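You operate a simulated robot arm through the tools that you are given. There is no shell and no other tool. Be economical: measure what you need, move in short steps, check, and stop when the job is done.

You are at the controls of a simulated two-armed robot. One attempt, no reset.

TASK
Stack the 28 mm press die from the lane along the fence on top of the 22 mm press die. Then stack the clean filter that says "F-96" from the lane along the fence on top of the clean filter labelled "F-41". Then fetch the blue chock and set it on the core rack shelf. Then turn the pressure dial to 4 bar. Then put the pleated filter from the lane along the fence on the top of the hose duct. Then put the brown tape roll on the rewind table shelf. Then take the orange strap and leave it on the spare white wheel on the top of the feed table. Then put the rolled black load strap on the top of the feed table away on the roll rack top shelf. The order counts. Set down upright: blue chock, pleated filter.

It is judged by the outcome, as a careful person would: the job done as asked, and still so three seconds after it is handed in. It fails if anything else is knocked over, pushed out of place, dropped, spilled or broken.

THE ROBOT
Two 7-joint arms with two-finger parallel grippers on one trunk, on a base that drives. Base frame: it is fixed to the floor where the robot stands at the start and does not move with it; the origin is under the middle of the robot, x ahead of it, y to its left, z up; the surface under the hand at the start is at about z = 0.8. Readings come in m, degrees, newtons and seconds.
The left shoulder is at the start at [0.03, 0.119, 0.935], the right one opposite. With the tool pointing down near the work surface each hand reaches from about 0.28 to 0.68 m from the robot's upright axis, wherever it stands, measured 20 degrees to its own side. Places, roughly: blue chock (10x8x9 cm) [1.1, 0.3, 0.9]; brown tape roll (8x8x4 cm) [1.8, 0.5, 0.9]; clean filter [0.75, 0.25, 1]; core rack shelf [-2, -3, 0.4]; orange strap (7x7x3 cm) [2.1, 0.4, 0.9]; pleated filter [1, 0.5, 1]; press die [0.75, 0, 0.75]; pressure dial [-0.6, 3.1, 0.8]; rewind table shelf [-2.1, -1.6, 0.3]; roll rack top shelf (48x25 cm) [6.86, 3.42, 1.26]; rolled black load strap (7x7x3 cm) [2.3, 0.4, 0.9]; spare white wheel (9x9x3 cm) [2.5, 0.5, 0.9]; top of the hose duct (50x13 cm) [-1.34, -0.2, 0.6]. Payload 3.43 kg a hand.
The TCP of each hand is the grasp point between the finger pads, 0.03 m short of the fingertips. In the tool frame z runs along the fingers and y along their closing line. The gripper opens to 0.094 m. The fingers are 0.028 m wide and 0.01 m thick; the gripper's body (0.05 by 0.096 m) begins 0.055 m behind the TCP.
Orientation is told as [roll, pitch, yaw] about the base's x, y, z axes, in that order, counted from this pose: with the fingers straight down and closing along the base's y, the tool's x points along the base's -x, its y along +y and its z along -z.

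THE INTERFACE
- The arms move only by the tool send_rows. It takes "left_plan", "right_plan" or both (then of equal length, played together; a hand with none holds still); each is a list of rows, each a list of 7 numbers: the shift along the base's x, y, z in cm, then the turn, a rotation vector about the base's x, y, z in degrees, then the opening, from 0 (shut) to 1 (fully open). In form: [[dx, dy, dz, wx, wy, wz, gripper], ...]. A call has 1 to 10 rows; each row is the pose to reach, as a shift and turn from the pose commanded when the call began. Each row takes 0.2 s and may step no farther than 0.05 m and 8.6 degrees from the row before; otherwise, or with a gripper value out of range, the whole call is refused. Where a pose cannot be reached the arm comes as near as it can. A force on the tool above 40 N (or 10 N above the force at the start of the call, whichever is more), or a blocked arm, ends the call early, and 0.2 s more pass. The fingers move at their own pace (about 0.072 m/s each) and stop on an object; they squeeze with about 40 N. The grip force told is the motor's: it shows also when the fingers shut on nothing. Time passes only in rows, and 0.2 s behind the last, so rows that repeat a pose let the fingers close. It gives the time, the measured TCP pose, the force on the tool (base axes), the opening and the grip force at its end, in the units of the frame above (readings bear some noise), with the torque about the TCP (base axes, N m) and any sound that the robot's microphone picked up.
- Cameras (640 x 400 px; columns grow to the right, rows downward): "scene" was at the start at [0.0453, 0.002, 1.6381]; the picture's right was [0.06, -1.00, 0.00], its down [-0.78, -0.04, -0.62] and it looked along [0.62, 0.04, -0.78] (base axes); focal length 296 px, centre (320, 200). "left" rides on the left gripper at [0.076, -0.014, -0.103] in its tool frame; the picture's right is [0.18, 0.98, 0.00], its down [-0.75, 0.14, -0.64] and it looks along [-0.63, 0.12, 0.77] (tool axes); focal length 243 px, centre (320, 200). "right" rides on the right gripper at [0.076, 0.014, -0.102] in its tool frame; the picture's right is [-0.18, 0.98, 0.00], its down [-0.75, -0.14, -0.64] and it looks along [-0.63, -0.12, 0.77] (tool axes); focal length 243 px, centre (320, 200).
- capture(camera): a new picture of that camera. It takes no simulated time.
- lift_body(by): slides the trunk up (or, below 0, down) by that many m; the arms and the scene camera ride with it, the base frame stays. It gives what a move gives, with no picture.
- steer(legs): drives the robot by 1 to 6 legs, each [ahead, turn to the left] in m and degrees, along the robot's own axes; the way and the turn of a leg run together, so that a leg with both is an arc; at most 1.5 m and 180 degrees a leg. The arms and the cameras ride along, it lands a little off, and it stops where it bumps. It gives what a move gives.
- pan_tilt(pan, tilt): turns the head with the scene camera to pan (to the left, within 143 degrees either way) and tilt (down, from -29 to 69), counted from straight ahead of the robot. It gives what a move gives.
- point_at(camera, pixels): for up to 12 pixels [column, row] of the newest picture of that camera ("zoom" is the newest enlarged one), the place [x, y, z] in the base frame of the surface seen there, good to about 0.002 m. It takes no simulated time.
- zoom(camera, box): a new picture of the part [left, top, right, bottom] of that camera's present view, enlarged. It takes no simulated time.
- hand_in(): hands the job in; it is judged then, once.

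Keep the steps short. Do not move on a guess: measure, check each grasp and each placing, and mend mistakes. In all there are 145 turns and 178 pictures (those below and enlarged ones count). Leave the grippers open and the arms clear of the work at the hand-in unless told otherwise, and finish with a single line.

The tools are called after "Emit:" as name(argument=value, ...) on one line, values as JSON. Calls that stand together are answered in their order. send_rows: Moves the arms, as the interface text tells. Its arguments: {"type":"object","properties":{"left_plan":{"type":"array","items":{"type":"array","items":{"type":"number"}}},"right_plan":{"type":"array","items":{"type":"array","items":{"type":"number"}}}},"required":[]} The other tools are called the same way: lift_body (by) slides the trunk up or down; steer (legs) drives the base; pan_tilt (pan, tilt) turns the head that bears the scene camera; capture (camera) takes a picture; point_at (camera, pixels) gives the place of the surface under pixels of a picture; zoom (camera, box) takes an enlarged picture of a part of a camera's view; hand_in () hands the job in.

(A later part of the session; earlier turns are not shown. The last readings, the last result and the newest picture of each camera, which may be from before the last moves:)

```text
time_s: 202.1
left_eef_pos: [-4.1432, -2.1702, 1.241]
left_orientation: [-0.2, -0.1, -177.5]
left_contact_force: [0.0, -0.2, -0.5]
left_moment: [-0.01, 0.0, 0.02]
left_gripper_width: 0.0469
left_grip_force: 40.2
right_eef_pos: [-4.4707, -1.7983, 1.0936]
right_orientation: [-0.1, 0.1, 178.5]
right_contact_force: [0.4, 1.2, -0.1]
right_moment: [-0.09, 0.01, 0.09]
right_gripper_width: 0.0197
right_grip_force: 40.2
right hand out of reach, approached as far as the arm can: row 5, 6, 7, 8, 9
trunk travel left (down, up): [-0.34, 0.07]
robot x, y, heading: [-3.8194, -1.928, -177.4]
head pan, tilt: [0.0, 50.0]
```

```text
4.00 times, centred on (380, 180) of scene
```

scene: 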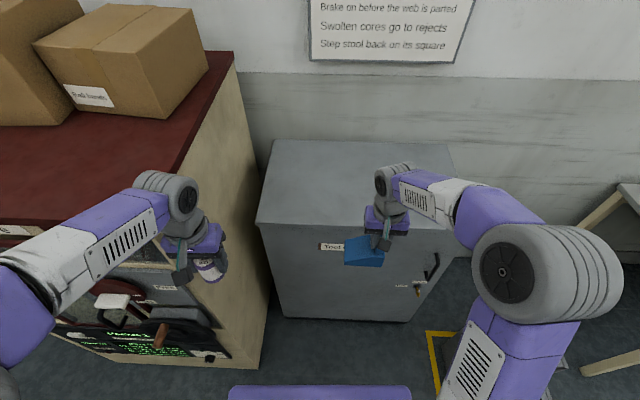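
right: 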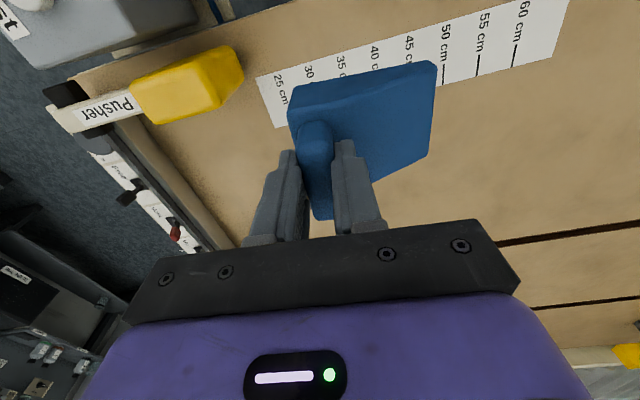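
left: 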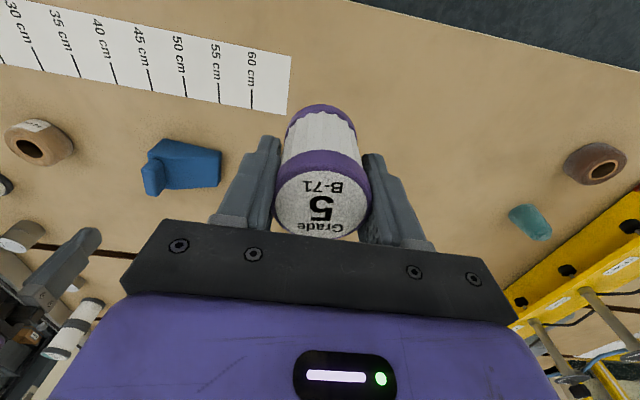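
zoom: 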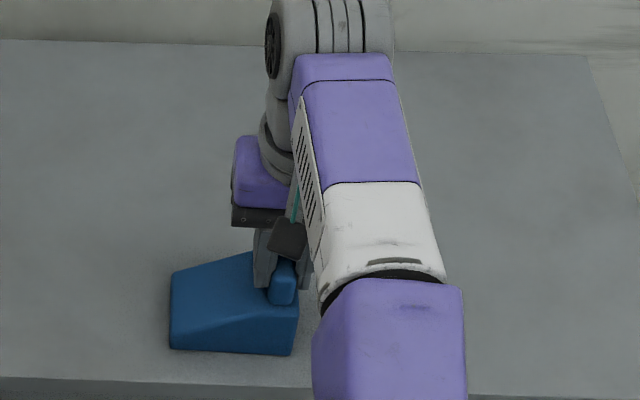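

The chock rests on the cabinet (load gone). Release, rise, and begin pitching the tool.

Emit:
send_rows(right_plan=[[0, 0, 0, 0, 0, 0, 0.5], [0, 0, 0, 0, 0, 0, 1], [0, 0, 0, 0, 0, 0, 1], [0, 0, 0, 0, 0, 0, 1], [0, 0, 4, 0, 0, 0, 1], [1, 0, 8, 0, 0, 0, 1], [4, 0, 11, 0, 0, 0, 1], [7, 0, 12, 0, 0, 0, 1]])

Emit:
send_rows(right_plan=[[0, 0, 0, 0.2, 7.8, 0, 1], [0, 0, 0, 0.4, 15.6, 0, 1], [0, 0, 0, 0.6, 23.4, 0, 1], [0, 0, 0, 0.8, 31.2, 0, 1], [0, 0, 0, 1.0, 39, 0, 1], [0, 0, 0, 1.2, 46.8, 0, 1], [0, 0, 0, 1.4, 54.6, 0, 1], [0, 0, 0, 1.6, 62.4, 0, 1], [0, 0, 0, 1.8, 70, 0, 1], [0, 0, 0, 1.8, 70, 0, 1]])

Emit:
capture(camera="scene")

Emit:
capture(camera="right")

```text
time_s: 203.9
left_eef_pos: [-4.1424, -2.1701, 1.2414]
left_orientation: [0.0, -0.2, -177.5]
left_contact_force: [-0.4, -0.3, -0.5]
left_moment: [-0.03, 0.05, 0.01]
left_gripper_width: 0.0468
left_grip_force: 39.9
right_eef_pos: [-4.3992, -1.7992, 1.2158]
right_orientation: [0.0, -0.1, 178.5]
right_contact_force: [0.1, 0.4, 0.0]
right_moment: [-0.01, 0.03, 0.01]
right_gripper_width: 0.0939
right_grip_force: 0.1
trunk travel left (down, up): [-0.34, 0.07]
robot x, y, heading: [-3.8173, -1.9262, -177.4]
head pan, tilt: [0.0, 50.0]
```

```text
time_s: 206.1
left_eef_pos: [-4.1442, -2.1699, 1.2415]
left_orientation: [0.0, -0.1, -177.5]
left_contact_force: [0.7, -1.1, -0.9]
left_moment: [0.0, -0.02, -0.01]
left_gripper_width: 0.0467
left_grip_force: 40.5
right_eef_pos: [-4.4031, -1.7971, 1.2115]
right_orientation: [-0.1, -70.1, 178.5]
right_contact_force: [0.3, -0.2, 0.7]
right_moment: [-0.02, 0.0, 0.03]
right_gripper_width: 0.0938
right_grip_force: 0.1
trunk travel left (down, up): [-0.34, 0.07]
robot x, y, heading: [-3.8176, -1.9244, -177.2]
head pan, tilt: [0.0, 50.0]
```

```text
113 pictures are left
```

scene: 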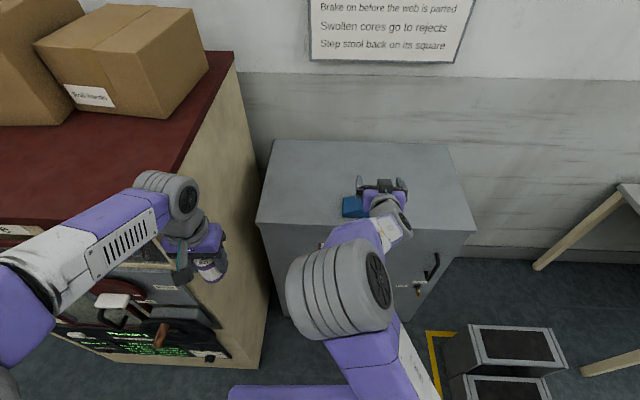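

```text
112 pictures are left
```

right: 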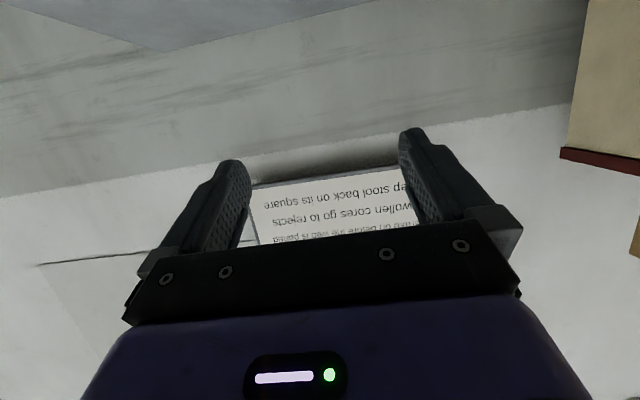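

Emit:
send_rows(right_plan=[[-3.6, 0, -2, 0, 0, 0, 1], [-7.2, 0, -4, 0, 0, 0, 1], [-7.2, 0, -8, 0, 0, 0, 1], [-7.2, 0, -11, 0, 0, 0, 1], [-7.2, 0, -12.8, 0, 0, 0, 1]])

Emit:
zoom(camera="scene", box=[320, 160, 432, 230])

Emit:
zoom(camera="right", box=[160, 80, 480, 280])

```text
time_s: 207.3
left_eef_pos: [-4.1439, -2.1705, 1.2414]
left_orientation: [-0.1, -0.1, -177.5]
left_contact_force: [0.5, 0.3, -1.1]
left_moment: [0.02, 0.02, -0.01]
left_gripper_width: 0.0469
left_grip_force: 39.5
right_eef_pos: [-4.4757, -1.799, 1.0853]
right_orientation: [0.0, -70.0, 178.5]
right_contact_force: [1.0, -0.2, 0.6]
right_moment: [-0.01, -0.01, 0.02]
right_gripper_width: 0.0941
right_grip_force: 0.1
trunk travel left (down, up): [-0.34, 0.07]
robot x, y, heading: [-3.8183, -1.9288, -177.4]
head pan, tilt: [0.0, 50.0]
```

```text
5.71 times, centred on (376, 195) of scene
```

zoom: 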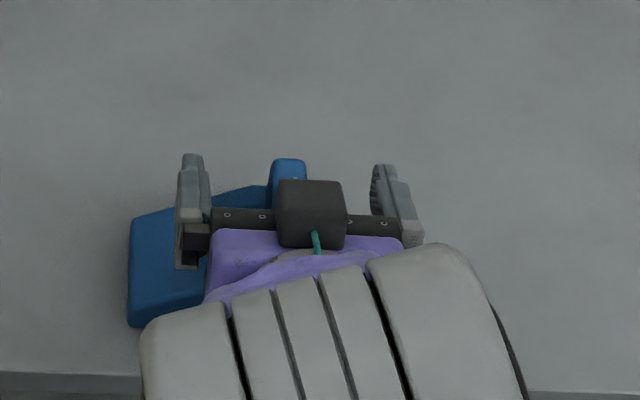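

```text
2.00 times, centred on (320, 180) of right
```

zoom: 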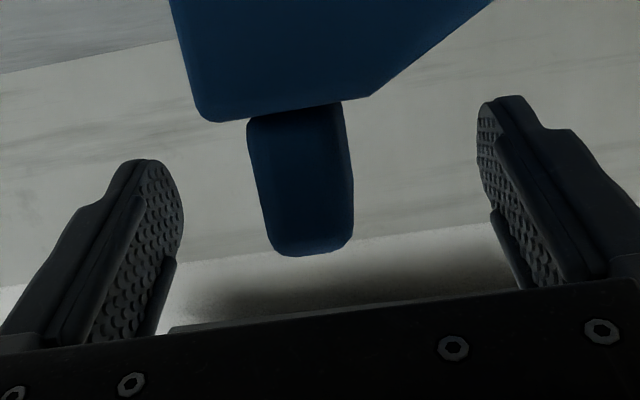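

Handle lies between the fingers. Lower 3 mm and close.

Emit:
send_rows(right_plan=[[0, 0, -0.3, 0, 0, 0, 1], [0, 0, -0.3, 0, 0, 0, 0.6], [0, 0, -0.3, 0, 0, 0, 0.3], [0, 0, -0.3, 0, 0, 0, 0], [0, 0, -0.3, 0, 0, 0, 0], [0, 0, -0.3, 0, 0, 0, 0]])

Emit:
send_rows(right_plan=[[0, 0, 2, 0, 0, 0, 0], [0, 0, 5, 0, 0, 0, 0], [0, 0, 9, 0, 0, 0, 0], [0, 0, 12, 0, 0, 0, 0]])

Emit:
capture(camera="scene")

Emit:
capture(camera="right")

```text
time_s: 208.7
left_eef_pos: [-4.1438, -2.17, 1.2416]
left_orientation: [-0.1, -0.1, -177.5]
left_contact_force: [0.3, -0.7, -1.4]
left_moment: [-0.04, 0.05, 0.01]
left_gripper_width: 0.0471
left_grip_force: 39.8
right_eef_pos: [-4.4747, -1.7984, 1.0828]
right_orientation: [0.0, -70.0, 178.7]
right_contact_force: [0.0, 0.7, 0.3]
right_moment: [0.02, 0.07, 0.04]
right_gripper_width: 0.024
right_grip_force: 40.3
trunk travel left (down, up): [-0.34, 0.07]
robot x, y, heading: [-3.8186, -1.9316, -177.6]
head pan, tilt: [0.0, 50.0]
```

```text
time_s: 209.7
left_eef_pos: [-4.1446, -2.1709, 1.2418]
left_orientation: [-0.2, -0.1, -177.5]
left_contact_force: [0.6, 0.5, -0.2]
left_moment: [-0.03, -0.02, -0.02]
left_gripper_width: 0.0469
left_grip_force: 39.6
right_eef_pos: [-4.4733, -1.7983, 1.2014]
right_orientation: [-0.1, -69.8, 178.6]
right_contact_force: [0.4, 0.0, -4.8]
right_moment: [0.03, 0.0, 0.01]
right_gripper_width: 0.0241
right_grip_force: 39.8
trunk travel left (down, up): [-0.34, 0.07]
robot x, y, heading: [-3.8135, -1.9262, -177.4]
head pan, tilt: [0.0, 50.0]
```

```text
109 pictures are left
```

scene: 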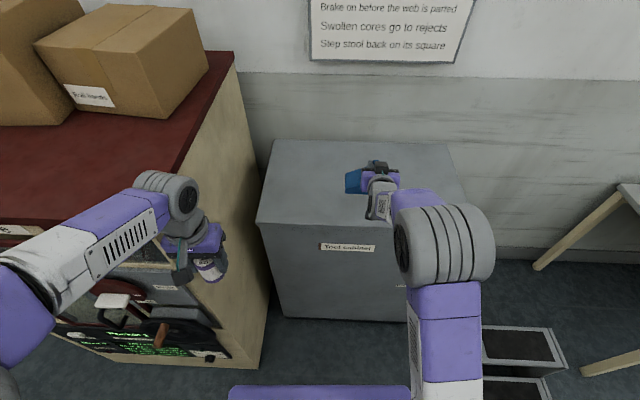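

```text
108 pictures are left
```

right: 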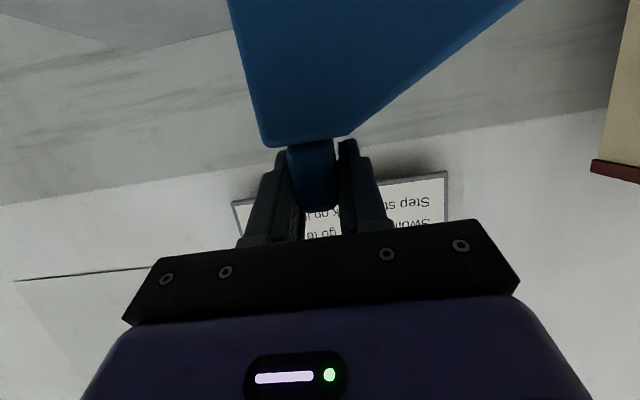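

Chock held with pitched tool. Draw it in, then drive to face the core rack.

Emit:
send_rows(right_plan=[[4.5, 0, 0, 0, 0, 0, 0], [9, 0, 0, 0, 0, 0, 0], [13.5, 0, 0, 0, 0, 0, 0], [17, 0, 1, 0, 0, 0, 0]])

Emit:
steer(legs=[[-0.85, 0], [0, 87.5], [0.8, 0], [0, 90]])

Emit:
lift_body(by=-0.12)

Emit:
capture(camera="scene")

```text
time_s: 210.7
left_eef_pos: [-4.1424, -2.1695, 1.242]
left_orientation: [-0.1, -0.2, -177.5]
left_contact_force: [0.8, 0.4, -1.0]
left_moment: [0.0, 0.02, 0.02]
left_gripper_width: 0.0469
left_grip_force: 39.6
right_eef_pos: [-4.3013, -1.7967, 1.2127]
right_orientation: [0.1, -70.1, 178.5]
right_contact_force: [0.2, -0.1, -4.0]
right_moment: [0.02, -0.03, 0.0]
right_gripper_width: 0.0241
right_grip_force: 40.1
trunk travel left (down, up): [-0.34, 0.07]
robot x, y, heading: [-3.8187, -1.9254, -177.3]
head pan, tilt: [0.0, 50.0]
```

```text
time_s: 226.6
left_eef_pos: [-2.6565, -2.4991, 1.2411]
left_orientation: [-0.1, 0.0, -2.1]
left_contact_force: [0.0, 0.5, -0.4]
left_moment: [0.0, -0.01, -0.02]
left_gripper_width: 0.0469
left_grip_force: 40.1
right_eef_pos: [-2.5298, -2.8837, 1.2112]
right_orientation: [-0.1, -70.0, -6.0]
right_contact_force: [0.0, -0.4, -4.4]
right_moment: [-0.07, 0.04, 0.03]
right_gripper_width: 0.024
right_grip_force: 39.7
trunk travel left (down, up): [-0.34, 0.07]
robot x, y, heading: [-3.002, -2.712, -2.1]
head pan, tilt: [0.0, 50.0]
```

```text
time_s: 228.1
left_eef_pos: [-2.6577, -2.4988, 1.1213]
left_orientation: [-0.1, -0.1, -2.1]
left_contact_force: [0.3, -0.3, -1.3]
left_moment: [0.03, 0.0, 0.02]
left_gripper_width: 0.047
left_grip_force: 40.4
right_eef_pos: [-2.5299, -2.8838, 1.0912]
right_orientation: [-0.1, -70.0, -6.1]
right_contact_force: [0.5, 0.2, -4.0]
right_moment: [-0.08, 0.02, 0.02]
right_gripper_width: 0.0239
right_grip_force: 39.7
trunk travel left (down, up): [-0.22, 0.19]
robot x, y, heading: [-3.0023, -2.713, -2.1]
head pan, tilt: [0.0, 50.0]
```

```text
107 pictures are left
```

scene: 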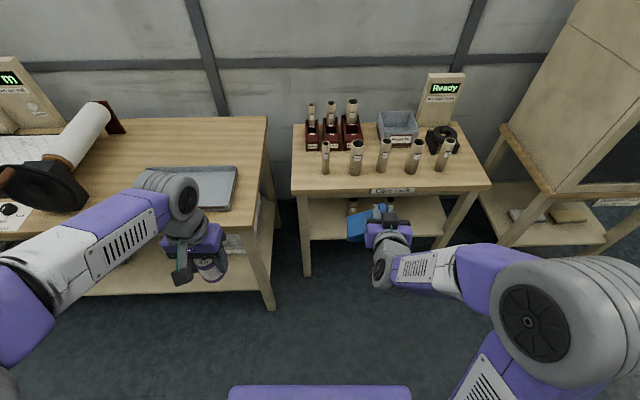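

Raise the left hand (with the filter) well above the table level before lowering the trunk, and look under the rack's top.

Emit:
send_rows(left_plan=[[-1, 0, 4.5, 0, 0, 0, 0], [-2, 0, 9, 0, 0, 0, 0], [-3, 0, 13.5, 0, 0, 0, 0], [-3, 0, 18, 0, 0, 0, 0], [-3, 0, 22, 0, 0, 0, 0]])

Emit:
lift_body(by=-0.2)

Emit:
pan_tilt(pan=-8, tilt=42)

Emit:
capture(camera="scene")

Emit:
capture(camera="right")

```text
time_s: 229.3
left_eef_pos: [-2.6865, -2.5005, 1.3426]
left_orientation: [-0.1, 0.0, -2.2]
left_contact_force: [-0.4, 0.1, -0.3]
left_moment: [0.01, 0.01, -0.02]
left_gripper_width: 0.047
left_grip_force: 39.8
right_eef_pos: [-2.5292, -2.884, 1.0922]
right_orientation: [0.0, -70.0, -5.9]
right_contact_force: [0.0, 0.3, -4.2]
right_moment: [-0.09, 0.01, -0.02]
right_gripper_width: 0.0241
right_grip_force: 40.0
trunk travel left (down, up): [-0.22, 0.19]
robot x, y, heading: [-3.0023, -2.7149, -2.0]
head pan, tilt: [0.0, 50.0]
```

```text
time_s: 231.5
left_eef_pos: [-2.6869, -2.5013, 1.1423]
left_orientation: [-0.1, -0.2, -2.1]
left_contact_force: [0.0, 0.2, -1.0]
left_moment: [0.0, -0.02, 0.0]
left_gripper_width: 0.0468
left_grip_force: 40.0
right_eef_pos: [-2.5301, -2.8836, 0.8917]
right_orientation: [0.0, -70.0, -6.0]
right_contact_force: [0.3, -0.7, -4.2]
right_moment: [-0.04, 0.02, -0.01]
right_gripper_width: 0.0238
right_grip_force: 39.6
trunk travel left (down, up): [-0.02, 0.39]
robot x, y, heading: [-3.0028, -2.7145, -2.2]
head pan, tilt: [0.0, 50.0]
```

```text
time_s: 232.2
left_eef_pos: [-2.6861, -2.5012, 1.1418]
left_orientation: [-0.1, -0.1, -2.1]
left_contact_force: [0.9, 0.4, -0.4]
left_moment: [-0.01, 0.03, -0.01]
left_gripper_width: 0.0471
left_grip_force: 40.0
right_eef_pos: [-2.5295, -2.8845, 0.8912]
right_orientation: [0.0, -70.0, -6.0]
right_contact_force: [-0.4, 0.5, -3.2]
right_moment: [-0.04, 0.01, 0.0]
right_gripper_width: 0.0239
right_grip_force: 40.1
trunk travel left (down, up): [-0.02, 0.39]
robot x, y, heading: [-2.9998, -2.7131, -1.7]
head pan, tilt: [-8.0, 42.0]
```

```text
106 pictures are left
```

scene: 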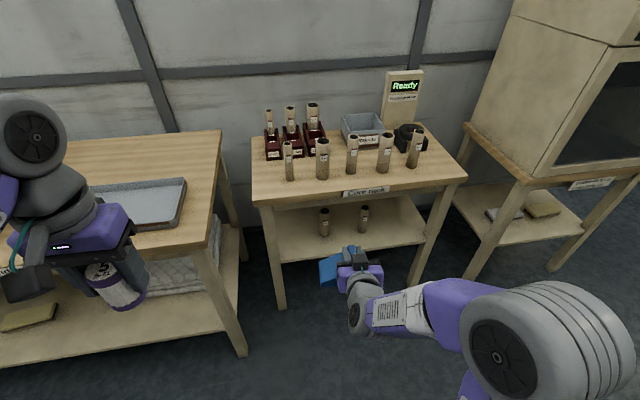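

```text
105 pictures are left
```

right: 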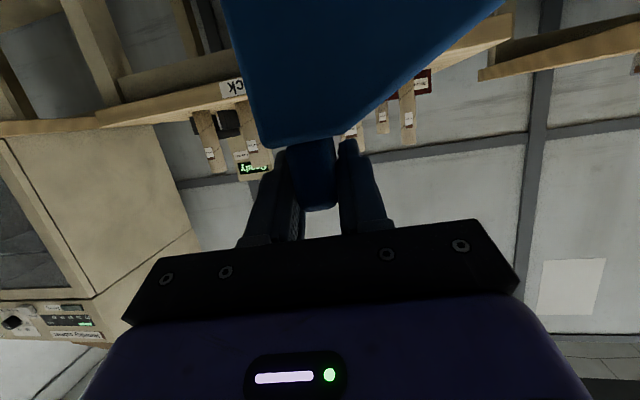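

Emit:
zoom(camera="scene", box=[250, 170, 450, 295])

Emit:
point_at(camera="zoom", pixels=[[235, 210], [365, 195], [420, 200], [480, 210], [530, 230], [110, 265], [300, 245], [400, 240], [500, 240], [350, 80], [60, 130], [540, 110]])

```text
3.20 times, centred on (350, 232) of scene
```

zoom: 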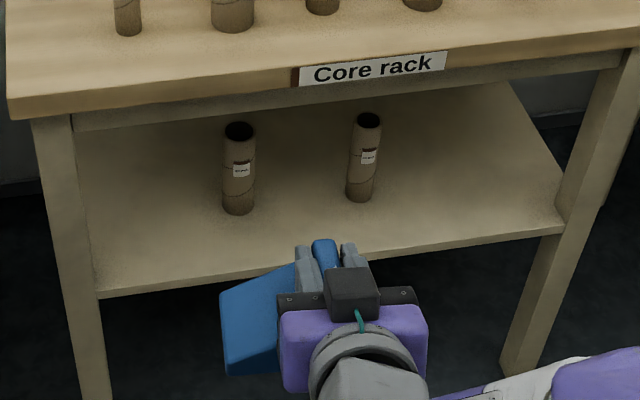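

```text
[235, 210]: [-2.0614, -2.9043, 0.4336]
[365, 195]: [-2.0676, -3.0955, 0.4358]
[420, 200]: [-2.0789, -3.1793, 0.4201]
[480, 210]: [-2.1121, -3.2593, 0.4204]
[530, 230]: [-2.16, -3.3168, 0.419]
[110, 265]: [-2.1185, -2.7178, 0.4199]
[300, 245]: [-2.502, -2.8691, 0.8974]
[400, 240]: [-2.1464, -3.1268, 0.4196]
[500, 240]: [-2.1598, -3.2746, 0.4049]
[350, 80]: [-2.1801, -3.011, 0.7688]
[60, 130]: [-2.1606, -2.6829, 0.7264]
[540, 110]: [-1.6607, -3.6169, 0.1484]
```

Shelf z 0.42, front edge x≈-2.16; cores stand at y -2.905 and -3.095, x≈-2.05. I'll set the chock at left front, centre (-2.11, -2.79). Lower the right hand first, in front of the rack.

Emit:
send_rows(right_plan=[[0, 1, -4.5, 0, 0, 1, 0], [0, 2, -9, 0, 0, 2, 0], [0, 3, -13.5, 0, 0, 3, 0], [0, 4, -18, 0, 0, 4, 0], [0, 5, -22.5, 0, 0, 5, 0], [0, 6, -27, 0, 0, 6, 0], [0, 6.5, -31.5, 0, 0, 6, 0], [0, 6.5, -35.5, 0, 0, 6, 0]])

Emit:
steer(legs=[[0.2, 1.8]])

Emit:
capture(camera="scene")

Emit:
capture(camera="right")

```text
time_s: 234.0
left_eef_pos: [-2.6864, -2.5006, 1.1407]
left_orientation: [-0.2, -0.1, -2.1]
left_contact_force: [-0.4, -0.1, -0.1]
left_moment: [-0.01, -0.01, 0.0]
left_gripper_width: 0.0468
left_grip_force: 39.6
right_eef_pos: [-2.5294, -2.8197, 0.537]
right_orientation: [0.1, -70.0, -0.1]
right_contact_force: [0.4, -0.4, -4.0]
right_moment: [-0.07, 0.07, -0.02]
right_gripper_width: 0.0237
right_grip_force: 39.9
trunk travel left (down, up): [-0.02, 0.39]
robot x, y, heading: [-3.0034, -2.7195, -2.0]
head pan, tilt: [-8.0, 42.0]
```

```text
time_s: 235.6
left_eef_pos: [-2.497, -2.496, 1.141]
left_orientation: [-0.1, 0.0, -0.3]
left_contact_force: [-0.1, 0.3, -0.2]
left_moment: [-0.02, -0.02, 0.01]
left_gripper_width: 0.047
left_grip_force: 39.7
right_eef_pos: [-2.3331, -2.8092, 0.5372]
right_orientation: [0.0, -69.9, 1.7]
right_contact_force: [0.4, 0.3, -3.7]
right_moment: [-0.1, 0.0, 0.04]
right_gripper_width: 0.0238
right_grip_force: 40.3
trunk travel left (down, up): [-0.02, 0.39]
robot x, y, heading: [-2.8092, -2.7232, -0.2]
head pan, tilt: [-8.0, 42.0]
```

```text
103 pictures are left
```

scene: 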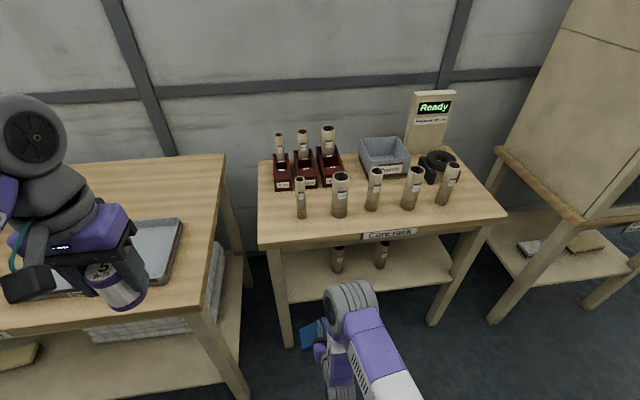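

```text
102 pictures are left
```

right: 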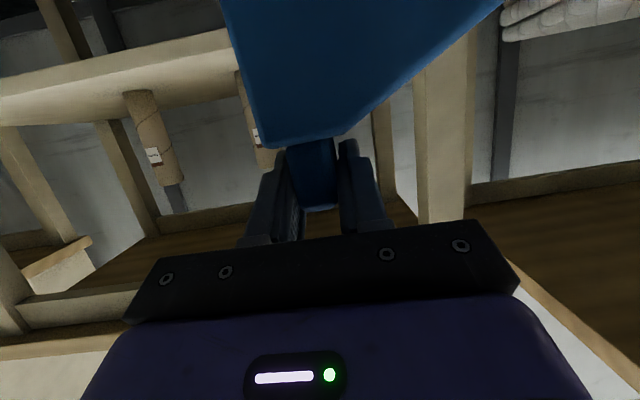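

Emit:
send_rows(right_plan=[[4.5, -0.4, 0, 0, 0, -0.5, 0], [9, -0.8, 0, 0, 0, -1, 0], [13.5, -1.2, 0, 0, 0, -1.5, 0], [18, -1.6, 0, 0, 0, -1.7, 0], [22.3, -1.6, 0, 0, 0, -1.7, 0]])

Emit:
zoom(camera="scene", box=[250, 220, 450, 345])

Emit:
capture(camera="right")

```text
time_s: 236.8
left_eef_pos: [-2.4965, -2.4951, 1.1407]
left_orientation: [-0.1, -0.2, -0.3]
left_contact_force: [0.1, -0.1, -0.9]
left_moment: [-0.03, 0.0, -0.02]
left_gripper_width: 0.047
left_grip_force: 39.6
right_eef_pos: [-2.1099, -2.8249, 0.536]
right_orientation: [-0.1, -69.8, 0.1]
right_contact_force: [0.2, 1.0, -3.8]
right_moment: [-0.1, 0.02, -0.02]
right_gripper_width: 0.0237
right_grip_force: 40.6
trunk travel left (down, up): [-0.02, 0.39]
robot x, y, heading: [-2.8055, -2.7226, -0.5]
head pan, tilt: [-8.0, 42.0]
```

```text
3.20 times, centred on (350, 282) of scene
```

zoom: 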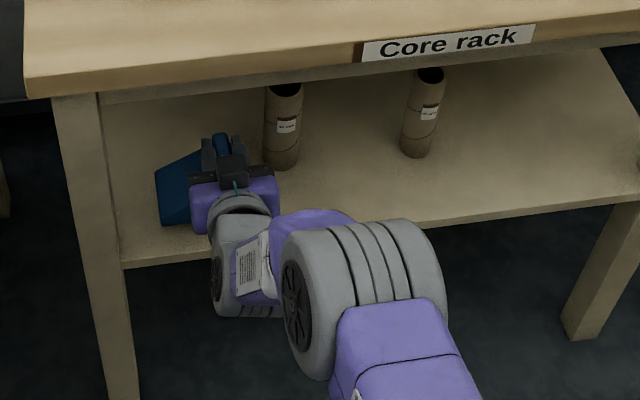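

```text
100 pictures are left
```

right: 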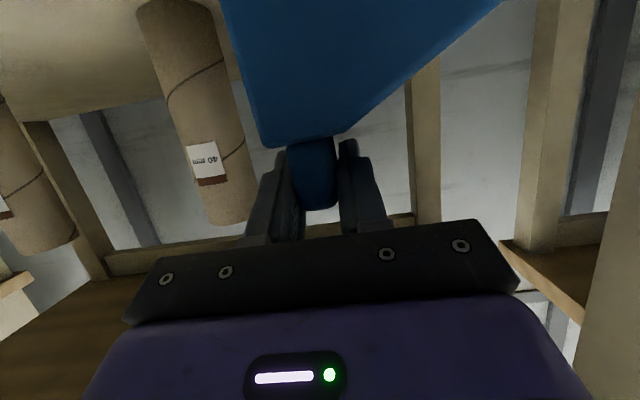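

Clear. Shift 0.8 cm left and lower to the shelf.

Emit:
send_rows(right_plan=[[0, 0.8, -1.5, 0, 0, 0, 0], [0, 0.8, -2.6, 0, 0, 0, 0], [0, 0.8, -3.0, 0, 0, 0, 0], [0, 0.8, -3.2, 0, 0, 0, 0]])

```text
time_s: 237.8
left_eef_pos: [-2.4976, -2.495, 1.1413]
left_orientation: [-0.1, -0.1, -0.4]
left_contact_force: [-0.3, -0.1, -0.8]
left_moment: [-0.02, 0.0, 0.0]
left_gripper_width: 0.0467
left_grip_force: 40.2
right_eef_pos: [-2.1098, -2.8175, 0.5067]
right_orientation: [-0.1, -70.0, -0.1]
right_contact_force: [-2.6, -0.4, 0.3]
right_moment: [0.19, 0.1, 0.2]
right_gripper_width: 0.0241
right_grip_force: 40.1
trunk travel left (down, up): [-0.02, 0.39]
robot x, y, heading: [-2.8046, -2.7201, 0.0]
head pan, tilt: [-8.0, 42.0]
```

Shelf contact felt. Open half, lift slightly and back straight out.

Emit:
send_rows(right_plan=[[0, 0, 0, 0, 0, 0, 0.4], [0, 0, 0, 0, 0, 0, 0.6], [0, 0, 0, 0, 0, 0, 0.6], [0, 0, 0.6, 0, 0, 0, 0.6], [-4, 0, 1.2, 0, 0, 0, 0.6], [-8.5, 0, 1.6, 0, 0, 0, 0.6], [-13, 0, 1.6, 0, 0, 0, 0.6], [-17.5, 0, 1.6, 0, 0, 0, 0.6], [-22, 0, 1.6, 0, 0, 0, 1]])

Emit:
zoom(camera="scene", box=[250, 220, 450, 345])

Emit:
zoom(camera="right", box=[100, 0, 540, 275])

```text
time_s: 239.8
left_eef_pos: [-2.4986, -2.4961, 1.1423]
left_orientation: [-0.1, -0.1, -0.3]
left_contact_force: [-0.4, -1.0, 0.8]
left_moment: [-0.03, 0.01, -0.01]
left_gripper_width: 0.0469
left_grip_force: 40.4
right_eef_pos: [-2.3281, -2.8167, 0.5216]
right_orientation: [0.0, -70.0, -0.2]
right_contact_force: [-1.0, 0.6, 0.1]
right_moment: [-0.01, 0.04, 0.01]
right_gripper_width: 0.0941
right_grip_force: 0.1
trunk travel left (down, up): [-0.02, 0.39]
robot x, y, heading: [-2.8082, -2.7193, -0.2]
head pan, tilt: [-8.0, 42.0]
```

```text
3.20 times, centred on (350, 282) of scene
```

zoom: 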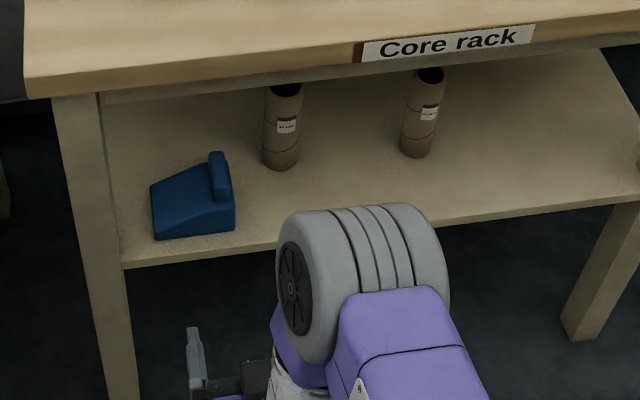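

```text
1.45 times, centred on (320, 138) of right
```

zoom: 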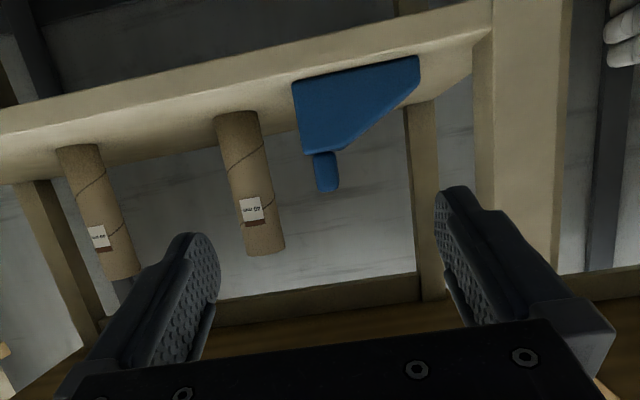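

Chock stands upright on the core rack shelf. Now back out, raise the trunk, and drive towards the pressure dial.

Emit:
steer(legs=[[-0.3, 0]])

Emit:
lift_body(by=0.25)

Emit:
steer(legs=[[0, 90], [1.5, 0], [1.5, 0], [1.25, 0], [0, -90], [1.5, 0]])

Emit:
pan_tilt(pan=55, tilt=28)

Emit:
capture(camera="scene")

```text
time_s: 241.8
left_eef_pos: [-2.7975, -2.4933, 1.142]
left_orientation: [-0.1, -0.1, -0.5]
left_contact_force: [-0.2, -0.4, -0.7]
left_moment: [0.0, -0.01, 0.02]
left_gripper_width: 0.0468
left_grip_force: 40.2
right_eef_pos: [-2.6274, -2.8163, 0.5207]
right_orientation: [-0.1, -70.0, -0.2]
right_contact_force: [-0.3, 0.1, 0.6]
right_moment: [-0.03, 0.0, 0.0]
right_gripper_width: 0.0937
right_grip_force: 0.0
trunk travel left (down, up): [-0.02, 0.39]
robot x, y, heading: [-3.1021, -2.7188, -0.5]
head pan, tilt: [-8.0, 42.0]
```

```text
time_s: 244.4
left_eef_pos: [-2.7978, -2.4943, 1.3911]
left_orientation: [-0.1, -0.1, -0.5]
left_contact_force: [-0.8, -0.1, -1.5]
left_moment: [-0.03, -0.01, -0.03]
left_gripper_width: 0.047
left_grip_force: 39.4
right_eef_pos: [-2.6282, -2.8165, 0.7716]
right_orientation: [0.0, -70.0, -0.1]
right_contact_force: [1.0, 0.8, -0.4]
right_moment: [0.02, -0.01, 0.0]
right_gripper_width: 0.0938
right_grip_force: 0.1
trunk travel left (down, up): [-0.27, 0.14]
robot x, y, heading: [-3.1057, -2.717, -0.7]
head pan, tilt: [-8.0, 42.0]
```

```text
time_s: 279.5
left_eef_pos: [-1.2418, 1.6874, 1.3915]
left_orientation: [-0.1, -0.1, -2.6]
left_contact_force: [0.9, 0.3, -1.3]
left_moment: [0.03, 0.0, -0.02]
left_gripper_width: 0.0468
left_grip_force: 39.9
right_eef_pos: [-1.0842, 1.3604, 0.7714]
right_orientation: [0.0, -70.0, -2.3]
right_contact_force: [-0.4, 0.0, -0.3]
right_moment: [-0.01, 0.01, -0.02]
right_gripper_width: 0.0942
right_grip_force: 0.0
trunk travel left (down, up): [-0.27, 0.14]
robot x, y, heading: [-1.5593, 1.4768, -2.7]
head pan, tilt: [-8.0, 42.0]
```

```text
time_s: 280.9
left_eef_pos: [-1.2422, 1.689, 1.3906]
left_orientation: [-0.1, 0.0, -2.6]
left_contact_force: [-0.2, -0.1, -0.4]
left_moment: [0.01, 0.02, 0.05]
left_gripper_width: 0.0469
left_grip_force: 40.1
right_eef_pos: [-1.0851, 1.3607, 0.7712]
right_orientation: [0.0, -70.0, -2.3]
right_contact_force: [0.0, -0.2, -0.4]
right_moment: [0.02, 0.01, 0.0]
right_gripper_width: 0.0938
right_grip_force: 0.0
trunk travel left (down, up): [-0.27, 0.14]
robot x, y, heading: [-1.5566, 1.4749, -2.6]
head pan, tilt: [55.0, 28.0]
```

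```text
97 pictures are left
```

scene: 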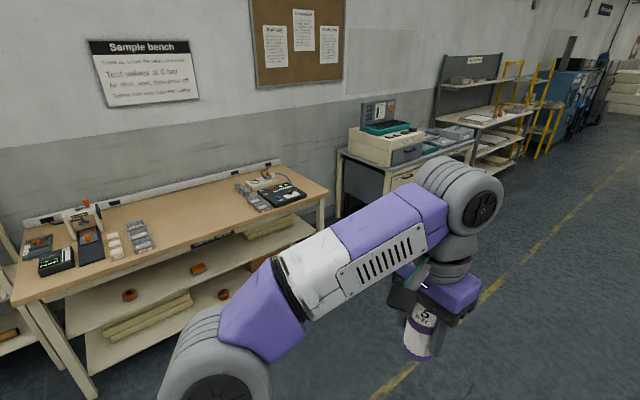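

Emit:
zoom(camera="scene", box=[210, 150, 330, 225])

Emit:
zoom(camera="scene", box=[10, 190, 170, 290])

Emit:
point_at(camera="scene", pixels=[[285, 195], [265, 185], [325, 195], [220, 235], [90, 230], [300, 240]])

```text
5.33 times, centred on (270, 188) of scene
```

zoom: 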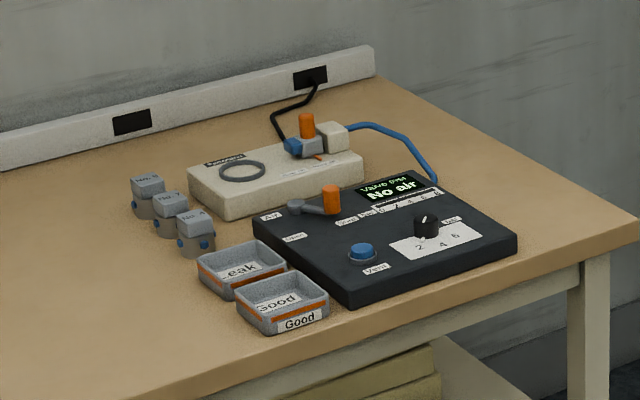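

```text
4.00 times, centred on (90, 240) of scene
```

zoom: 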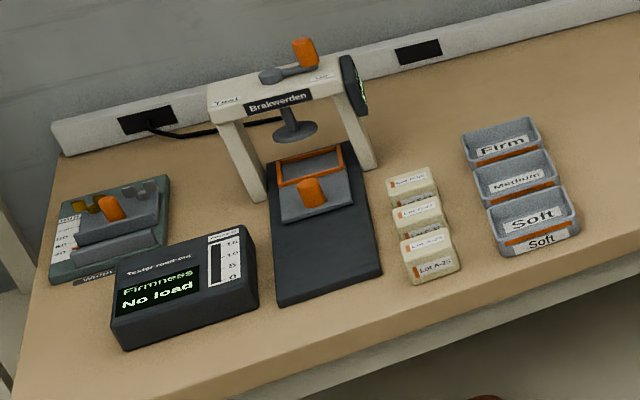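

```text
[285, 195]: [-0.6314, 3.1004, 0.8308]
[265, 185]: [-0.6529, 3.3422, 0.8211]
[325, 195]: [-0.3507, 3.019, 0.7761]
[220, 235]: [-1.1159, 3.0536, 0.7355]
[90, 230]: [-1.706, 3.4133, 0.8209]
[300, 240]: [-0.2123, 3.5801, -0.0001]
```

The dial is the small black knob on the valve tester (scale 2-4-6). Bring the right tool vertical and up, then drive before the bench.

Emit:
send_rows(right_plan=[[0, 0, 4, 0, 7.8, 0, 1], [0, 0, 8, 0, 15.6, 0, 1], [0, 0, 12, 0, 23.4, 0, 1], [0, 0, 16, 0, 31.2, 0, 1], [0, 0, 20, 0, 39, 0, 1], [0, 0, 24, 0, 46.8, 0, 1], [0, 0, 28, 0, 54.6, 0, 1], [0, 0, 32, 0, 62.4, 0, 1], [0, 0, 36, 0, 70, 0, 1], [0, 0, 39, 0, 70, 0, 1]])

Emit:
steer(legs=[[0.82, 2.6], [0, 90], [1.03, 0]])

Emit:
pan_tilt(pan=-10, tilt=50)

Emit:
capture(camera="scene")

```text
time_s: 283.1
left_eef_pos: [-1.2431, 1.6885, 1.392]
left_orientation: [0.0, -0.1, -2.6]
left_contact_force: [0.2, -0.6, -0.9]
left_moment: [0.01, 0.01, 0.0]
left_gripper_width: 0.0467
left_grip_force: 39.6
right_eef_pos: [-1.0857, 1.3592, 1.1627]
right_orientation: [-2.3, -0.1, -0.7]
right_contact_force: [-0.4, 0.3, 0.2]
right_moment: [0.01, 0.0, -0.05]
right_gripper_width: 0.094
right_grip_force: 0.1
trunk travel left (down, up): [-0.27, 0.14]
robot x, y, heading: [-1.5608, 1.4744, -2.5]
head pan, tilt: [55.0, 28.0]
```

```text
time_s: 296.2
left_eef_pos: [-1.0028, 2.7765, 1.3922]
left_orientation: [-0.2, -0.2, 91.8]
left_contact_force: [0.1, 0.9, -1.3]
left_moment: [0.01, 0.01, 0.03]
left_gripper_width: 0.0471
left_grip_force: 40.4
right_eef_pos: [-0.6865, 2.9596, 1.161]
right_orientation: [-2.2, 0.0, 93.7]
right_contact_force: [-0.2, 0.0, 0.0]
right_moment: [-0.01, -0.04, 0.01]
right_gripper_width: 0.094
right_grip_force: 0.0
trunk travel left (down, up): [-0.27, 0.14]
robot x, y, heading: [-0.7703, 2.4734, 91.7]
head pan, tilt: [55.0, 28.0]
```

```text
time_s: 297.6
left_eef_pos: [-1.0028, 2.7772, 1.3909]
left_orientation: [0.0, 0.0, 91.8]
left_contact_force: [-1.2, 0.1, -1.1]
left_moment: [-0.06, 0.05, -0.01]
left_gripper_width: 0.047
left_grip_force: 40.0
right_eef_pos: [-0.687, 2.9576, 1.1606]
right_orientation: [-2.2, 0.0, 93.7]
right_contact_force: [-0.2, 0.6, 0.3]
right_moment: [0.0, 0.01, 0.02]
right_gripper_width: 0.0941
right_grip_force: 0.1
trunk travel left (down, up): [-0.27, 0.14]
robot x, y, heading: [-0.767, 2.4752, 91.9]
head pan, tilt: [-10.0, 50.0]
```

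```text
94 pictures are left
```

scene: 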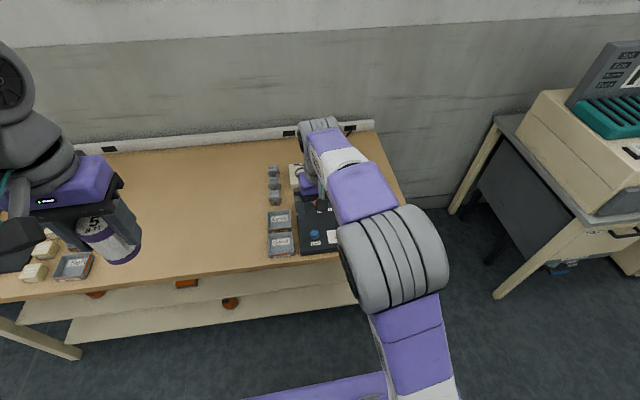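

Emit:
zoom(camera="scene", box=[280, 195, 360, 260])

Emit:
capture(camera="right")

```text
6.15 times, centred on (320, 228) of scene
```

zoom: 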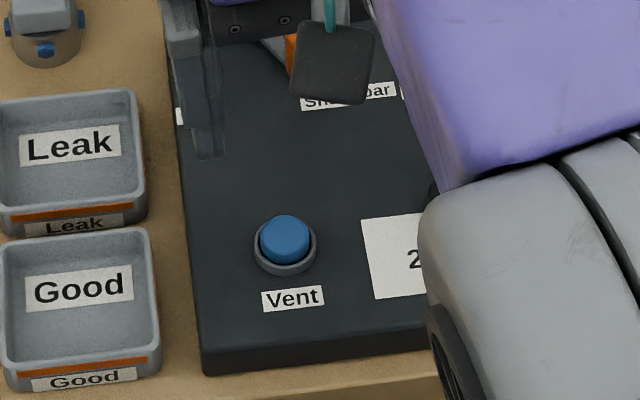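

```text
92 pictures are left
```

right: 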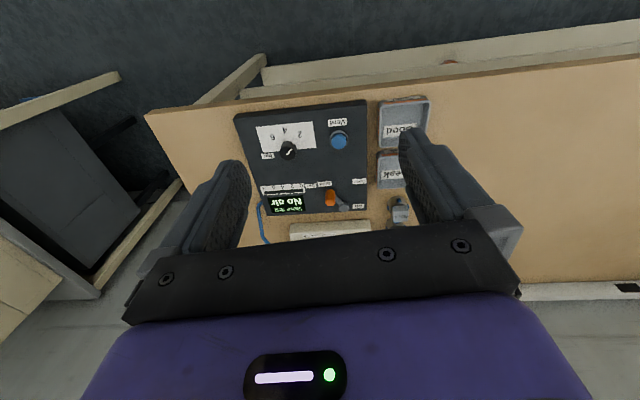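

Emit:
zoom(camera="right", box=[230, 100, 374, 190])

Emit:
point_at(camera="zoom", pixels=[[255, 225], [235, 245], [290, 225], [265, 200], [250, 145], [330, 170], [180, 160], [300, 250], [200, 235], [245, 220], [470, 170]])

```text
4.44 times, centred on (302, 145) of right
```

zoom: 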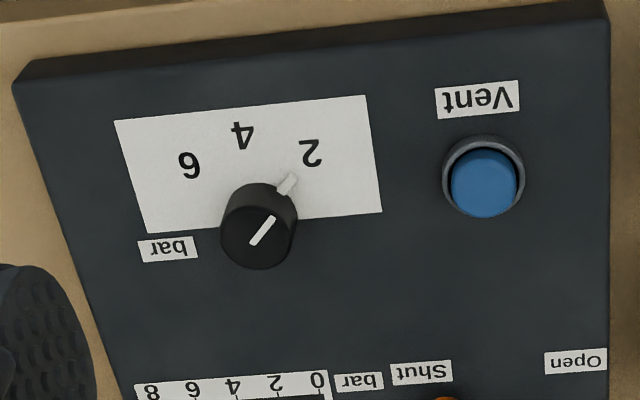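

```text
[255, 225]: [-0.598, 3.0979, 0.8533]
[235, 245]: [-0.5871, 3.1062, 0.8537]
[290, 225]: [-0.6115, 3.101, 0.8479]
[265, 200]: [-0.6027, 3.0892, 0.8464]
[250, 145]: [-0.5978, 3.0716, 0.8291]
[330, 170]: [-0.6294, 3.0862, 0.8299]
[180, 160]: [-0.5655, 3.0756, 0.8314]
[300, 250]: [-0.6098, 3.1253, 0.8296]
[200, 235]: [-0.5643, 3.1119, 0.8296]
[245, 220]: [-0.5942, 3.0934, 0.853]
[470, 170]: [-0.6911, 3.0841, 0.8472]
```

Emit:
point_at(camera="zoom", pixels=[[310, 152], [243, 134], [189, 165], [288, 184], [251, 243], [273, 218], [222, 235], [295, 225], [258, 266], [262, 212], [280, 256], [228, 212]])

```text
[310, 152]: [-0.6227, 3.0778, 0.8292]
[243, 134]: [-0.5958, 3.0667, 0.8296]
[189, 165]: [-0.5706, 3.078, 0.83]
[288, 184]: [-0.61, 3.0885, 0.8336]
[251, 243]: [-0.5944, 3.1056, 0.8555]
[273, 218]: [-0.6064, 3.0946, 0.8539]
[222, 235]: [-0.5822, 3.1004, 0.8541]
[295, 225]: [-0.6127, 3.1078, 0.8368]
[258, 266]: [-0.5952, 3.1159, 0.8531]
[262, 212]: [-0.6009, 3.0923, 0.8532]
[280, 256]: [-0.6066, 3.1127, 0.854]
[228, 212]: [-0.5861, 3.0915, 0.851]
```

Knob centre ≈ (-0.5965, 3.104), top z 0.853; pointer at -136° ("2"), "4" lies at -90°: it needs +45° turn (counter-clockwise seen from above). Move above it with the hand pre-turned -22°.

Emit:
send_rows(right_plan=[[1.3, 2.1, -2.5, 0.3, 0, -3.2, 1], [2.6, 4.2, -5, 0.6, 0, -6.4, 1], [3.9, 6.3, -7.5, 0.9, 0, -9.6, 1], [5.2, 8.4, -10, 1.2, 0, -12.8, 0.8], [6.5, 10.5, -12.5, 1.5, 0, -16, 0.65], [7.8, 12.6, -15.5, 1.8, 0, -19.2, 0.65], [9.05, 14.6, -18.5, 2.2, 0, -22.5, 0.65], [9.05, 14.6, -22, 2.2, 0, -22.5, 0.65], [9.05, 14.6, -24, 2.2, 0, -22.5, 0.65]])

Emit:
capture(camera="right")

Emit:
zoom(camera="scene", box=[280, 195, 360, 260])

```text
time_s: 299.6
left_eef_pos: [-1.0028, 2.7772, 1.3916]
left_orientation: [-0.2, -0.1, 91.8]
left_contact_force: [0.0, -0.5, -1.6]
left_moment: [-0.02, -0.01, 0.04]
left_gripper_width: 0.0471
left_grip_force: 40.0
right_eef_pos: [-0.5972, 3.1053, 0.9204]
right_orientation: [-1.9, -2.2, 71.1]
right_contact_force: [0.4, 1.0, -0.7]
right_moment: [0.02, 0.02, -0.01]
right_gripper_width: 0.0609
right_grip_force: 0.1
trunk travel left (down, up): [-0.27, 0.14]
robot x, y, heading: [-0.7678, 2.4766, 92.0]
head pan, tilt: [-10.0, 50.0]
```

```text
90 pictures are left
```

right: 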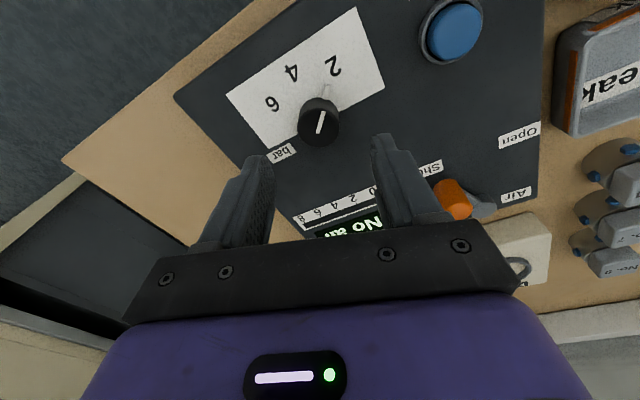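

```text
6.15 times, centred on (320, 228) of scene
```

zoom: 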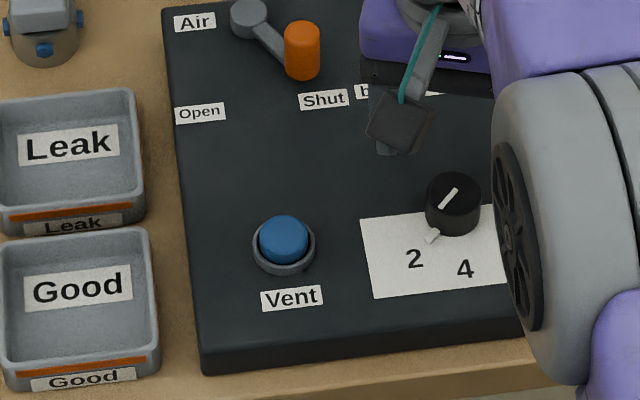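

Aligned over the knob. Correct the small tilt, descend and close on the knob.

Emit:
send_rows(right_plan=[[0, 0, -2.5, -0.7, 1.25, 0, 0.65], [0.05, -0.1, -4.5, -1.46, 2.5, 0, 0.65], [0.05, -0.1, -5.4, -1.46, 2.5, 0, 0.65], [0.05, -0.1, -5.4, -1.46, 2.5, 0, 0.3], [0.05, -0.1, -5.4, -1.46, 2.5, 0, 0], [0.05, -0.1, -5.4, -1.46, 2.5, 0, 0], [0.05, -0.1, -5.4, -1.46, 2.5, 0, 0]])

Emit:
zoom(camera="right", box=[200, 60, 440, 210])

```text
time_s: 301.2
left_eef_pos: [-1.0016, 2.7753, 1.3924]
left_orientation: [-0.1, -0.1, 91.7]
left_contact_force: [-0.2, 0.2, -0.7]
left_moment: [0.02, 0.01, 0.0]
left_gripper_width: 0.0469
left_grip_force: 39.8
right_eef_pos: [-0.5943, 3.1035, 0.8679]
right_orientation: [-0.1, 0.0, 71.1]
right_contact_force: [8.0, -2.4, -3.8]
right_moment: [0.45, -0.46, 0.0]
right_gripper_width: 0.0307
right_grip_force: 45.4
trunk travel left (down, up): [-0.27, 0.14]
robot x, y, heading: [-0.7655, 2.4753, 92.1]
head pan, tilt: [-10.0, 50.0]
```

```text
2.67 times, centred on (320, 135) of right
```

zoom: 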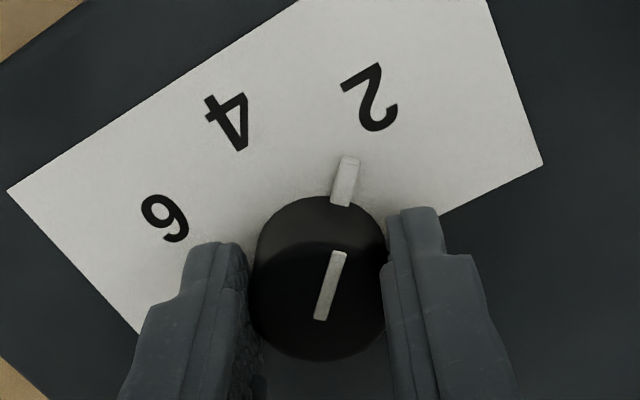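

Grip on the knob (31 mm). Turn +45°.

Emit:
send_rows(right_plan=[[0.2, -0.05, 0, 0, 0, 7.5, 0], [0.2, -0.05, 0, 0, 0, 15, 0], [0.2, -0.05, 0, 0, 0, 22.5, 0], [0.2, -0.05, 0, 0, 0, 30, 0], [0.2, -0.05, 0, 0, 0, 37.5, 0], [0.2, -0.05, 0, 0, 0, 45, 0], [0.2, -0.05, 0, 0, 0, 45, 0]])

Emit:
zoom(camera="right", box=[200, 60, 440, 210])

```text
time_s: 302.8
left_eef_pos: [-1.0012, 2.7767, 1.392]
left_orientation: [-0.1, 0.0, 91.8]
left_contact_force: [0.6, 0.8, -0.2]
left_moment: [0.02, -0.01, 0.03]
left_gripper_width: 0.0469
left_grip_force: 40.0
right_eef_pos: [-0.5932, 3.1032, 0.8682]
right_orientation: [0.0, -0.1, 116.2]
right_contact_force: [6.2, -0.4, -1.2]
right_moment: [-0.15, -0.36, -0.01]
right_gripper_width: 0.0309
right_grip_force: 44.4
trunk travel left (down, up): [-0.27, 0.14]
robot x, y, heading: [-0.7666, 2.4779, 92.0]
head pan, tilt: [-10.0, 50.0]
```

```text
2.67 times, centred on (320, 135) of right
```

zoom: 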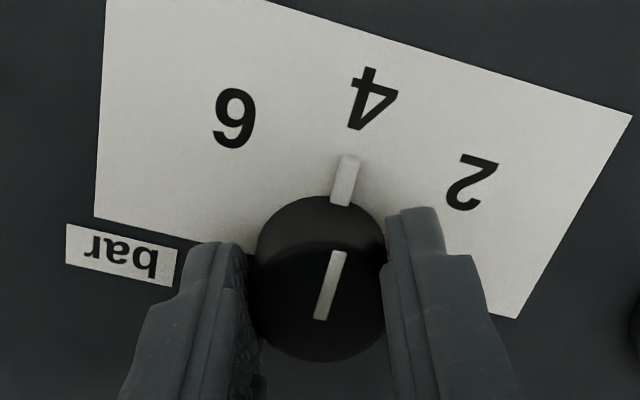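

Pointer now at "4". Release, rise, and check.

Emit:
send_rows(right_plan=[[0, 0, 0, 0, 0, 0, 0.5], [0, 0, 0, 0, 0, 0, 0.7], [0, 0, 0, 0, 0, 0, 0.7], [0, 0, 4, 0, 0, 0, 0.7], [0, 0, 8, 0, 0, 0, 0.7], [0, -3, 12, 0, 0, 0, 1], [0, -7, 14, 0, 0, -5, 1], [0, -11, 16, 0, 0, -12, 1], [0, -14, 19, 0, 0, -19, 1]])

Emit:
capture(camera="right")

Emit:
zoom(camera="right", box=[200, 60, 440, 210])

```text
time_s: 304.8
left_eef_pos: [-1.0012, 2.7754, 1.3917]
left_orientation: [-0.1, -0.2, 91.8]
left_contact_force: [0.2, -1.0, -0.8]
left_moment: [0.03, -0.01, -0.02]
left_gripper_width: 0.0468
left_grip_force: 39.9
right_eef_pos: [-0.5939, 2.9629, 1.058]
right_orientation: [-0.1, 0.1, 97.0]
right_contact_force: [0.4, -0.3, 1.1]
right_moment: [0.03, 0.01, 0.03]
right_gripper_width: 0.0941
right_grip_force: 0.0
trunk travel left (down, up): [-0.27, 0.14]
robot x, y, heading: [-0.7674, 2.4759, 92.1]
head pan, tilt: [-10.0, 50.0]
```

```text
86 pictures are left
```

right: 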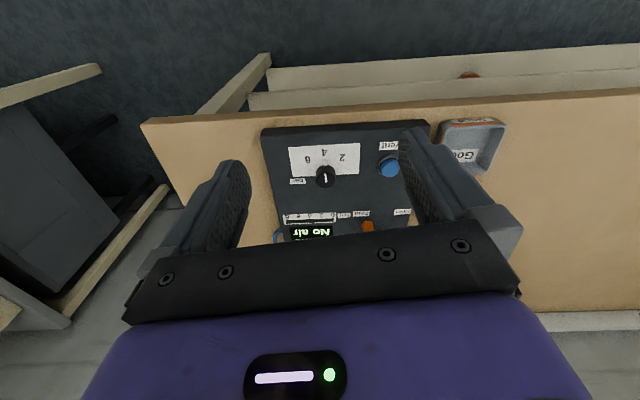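

```text
2.67 times, centred on (320, 135) of right
```

zoom: 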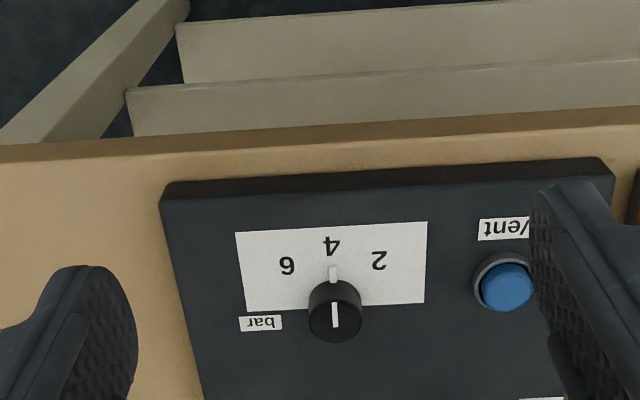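

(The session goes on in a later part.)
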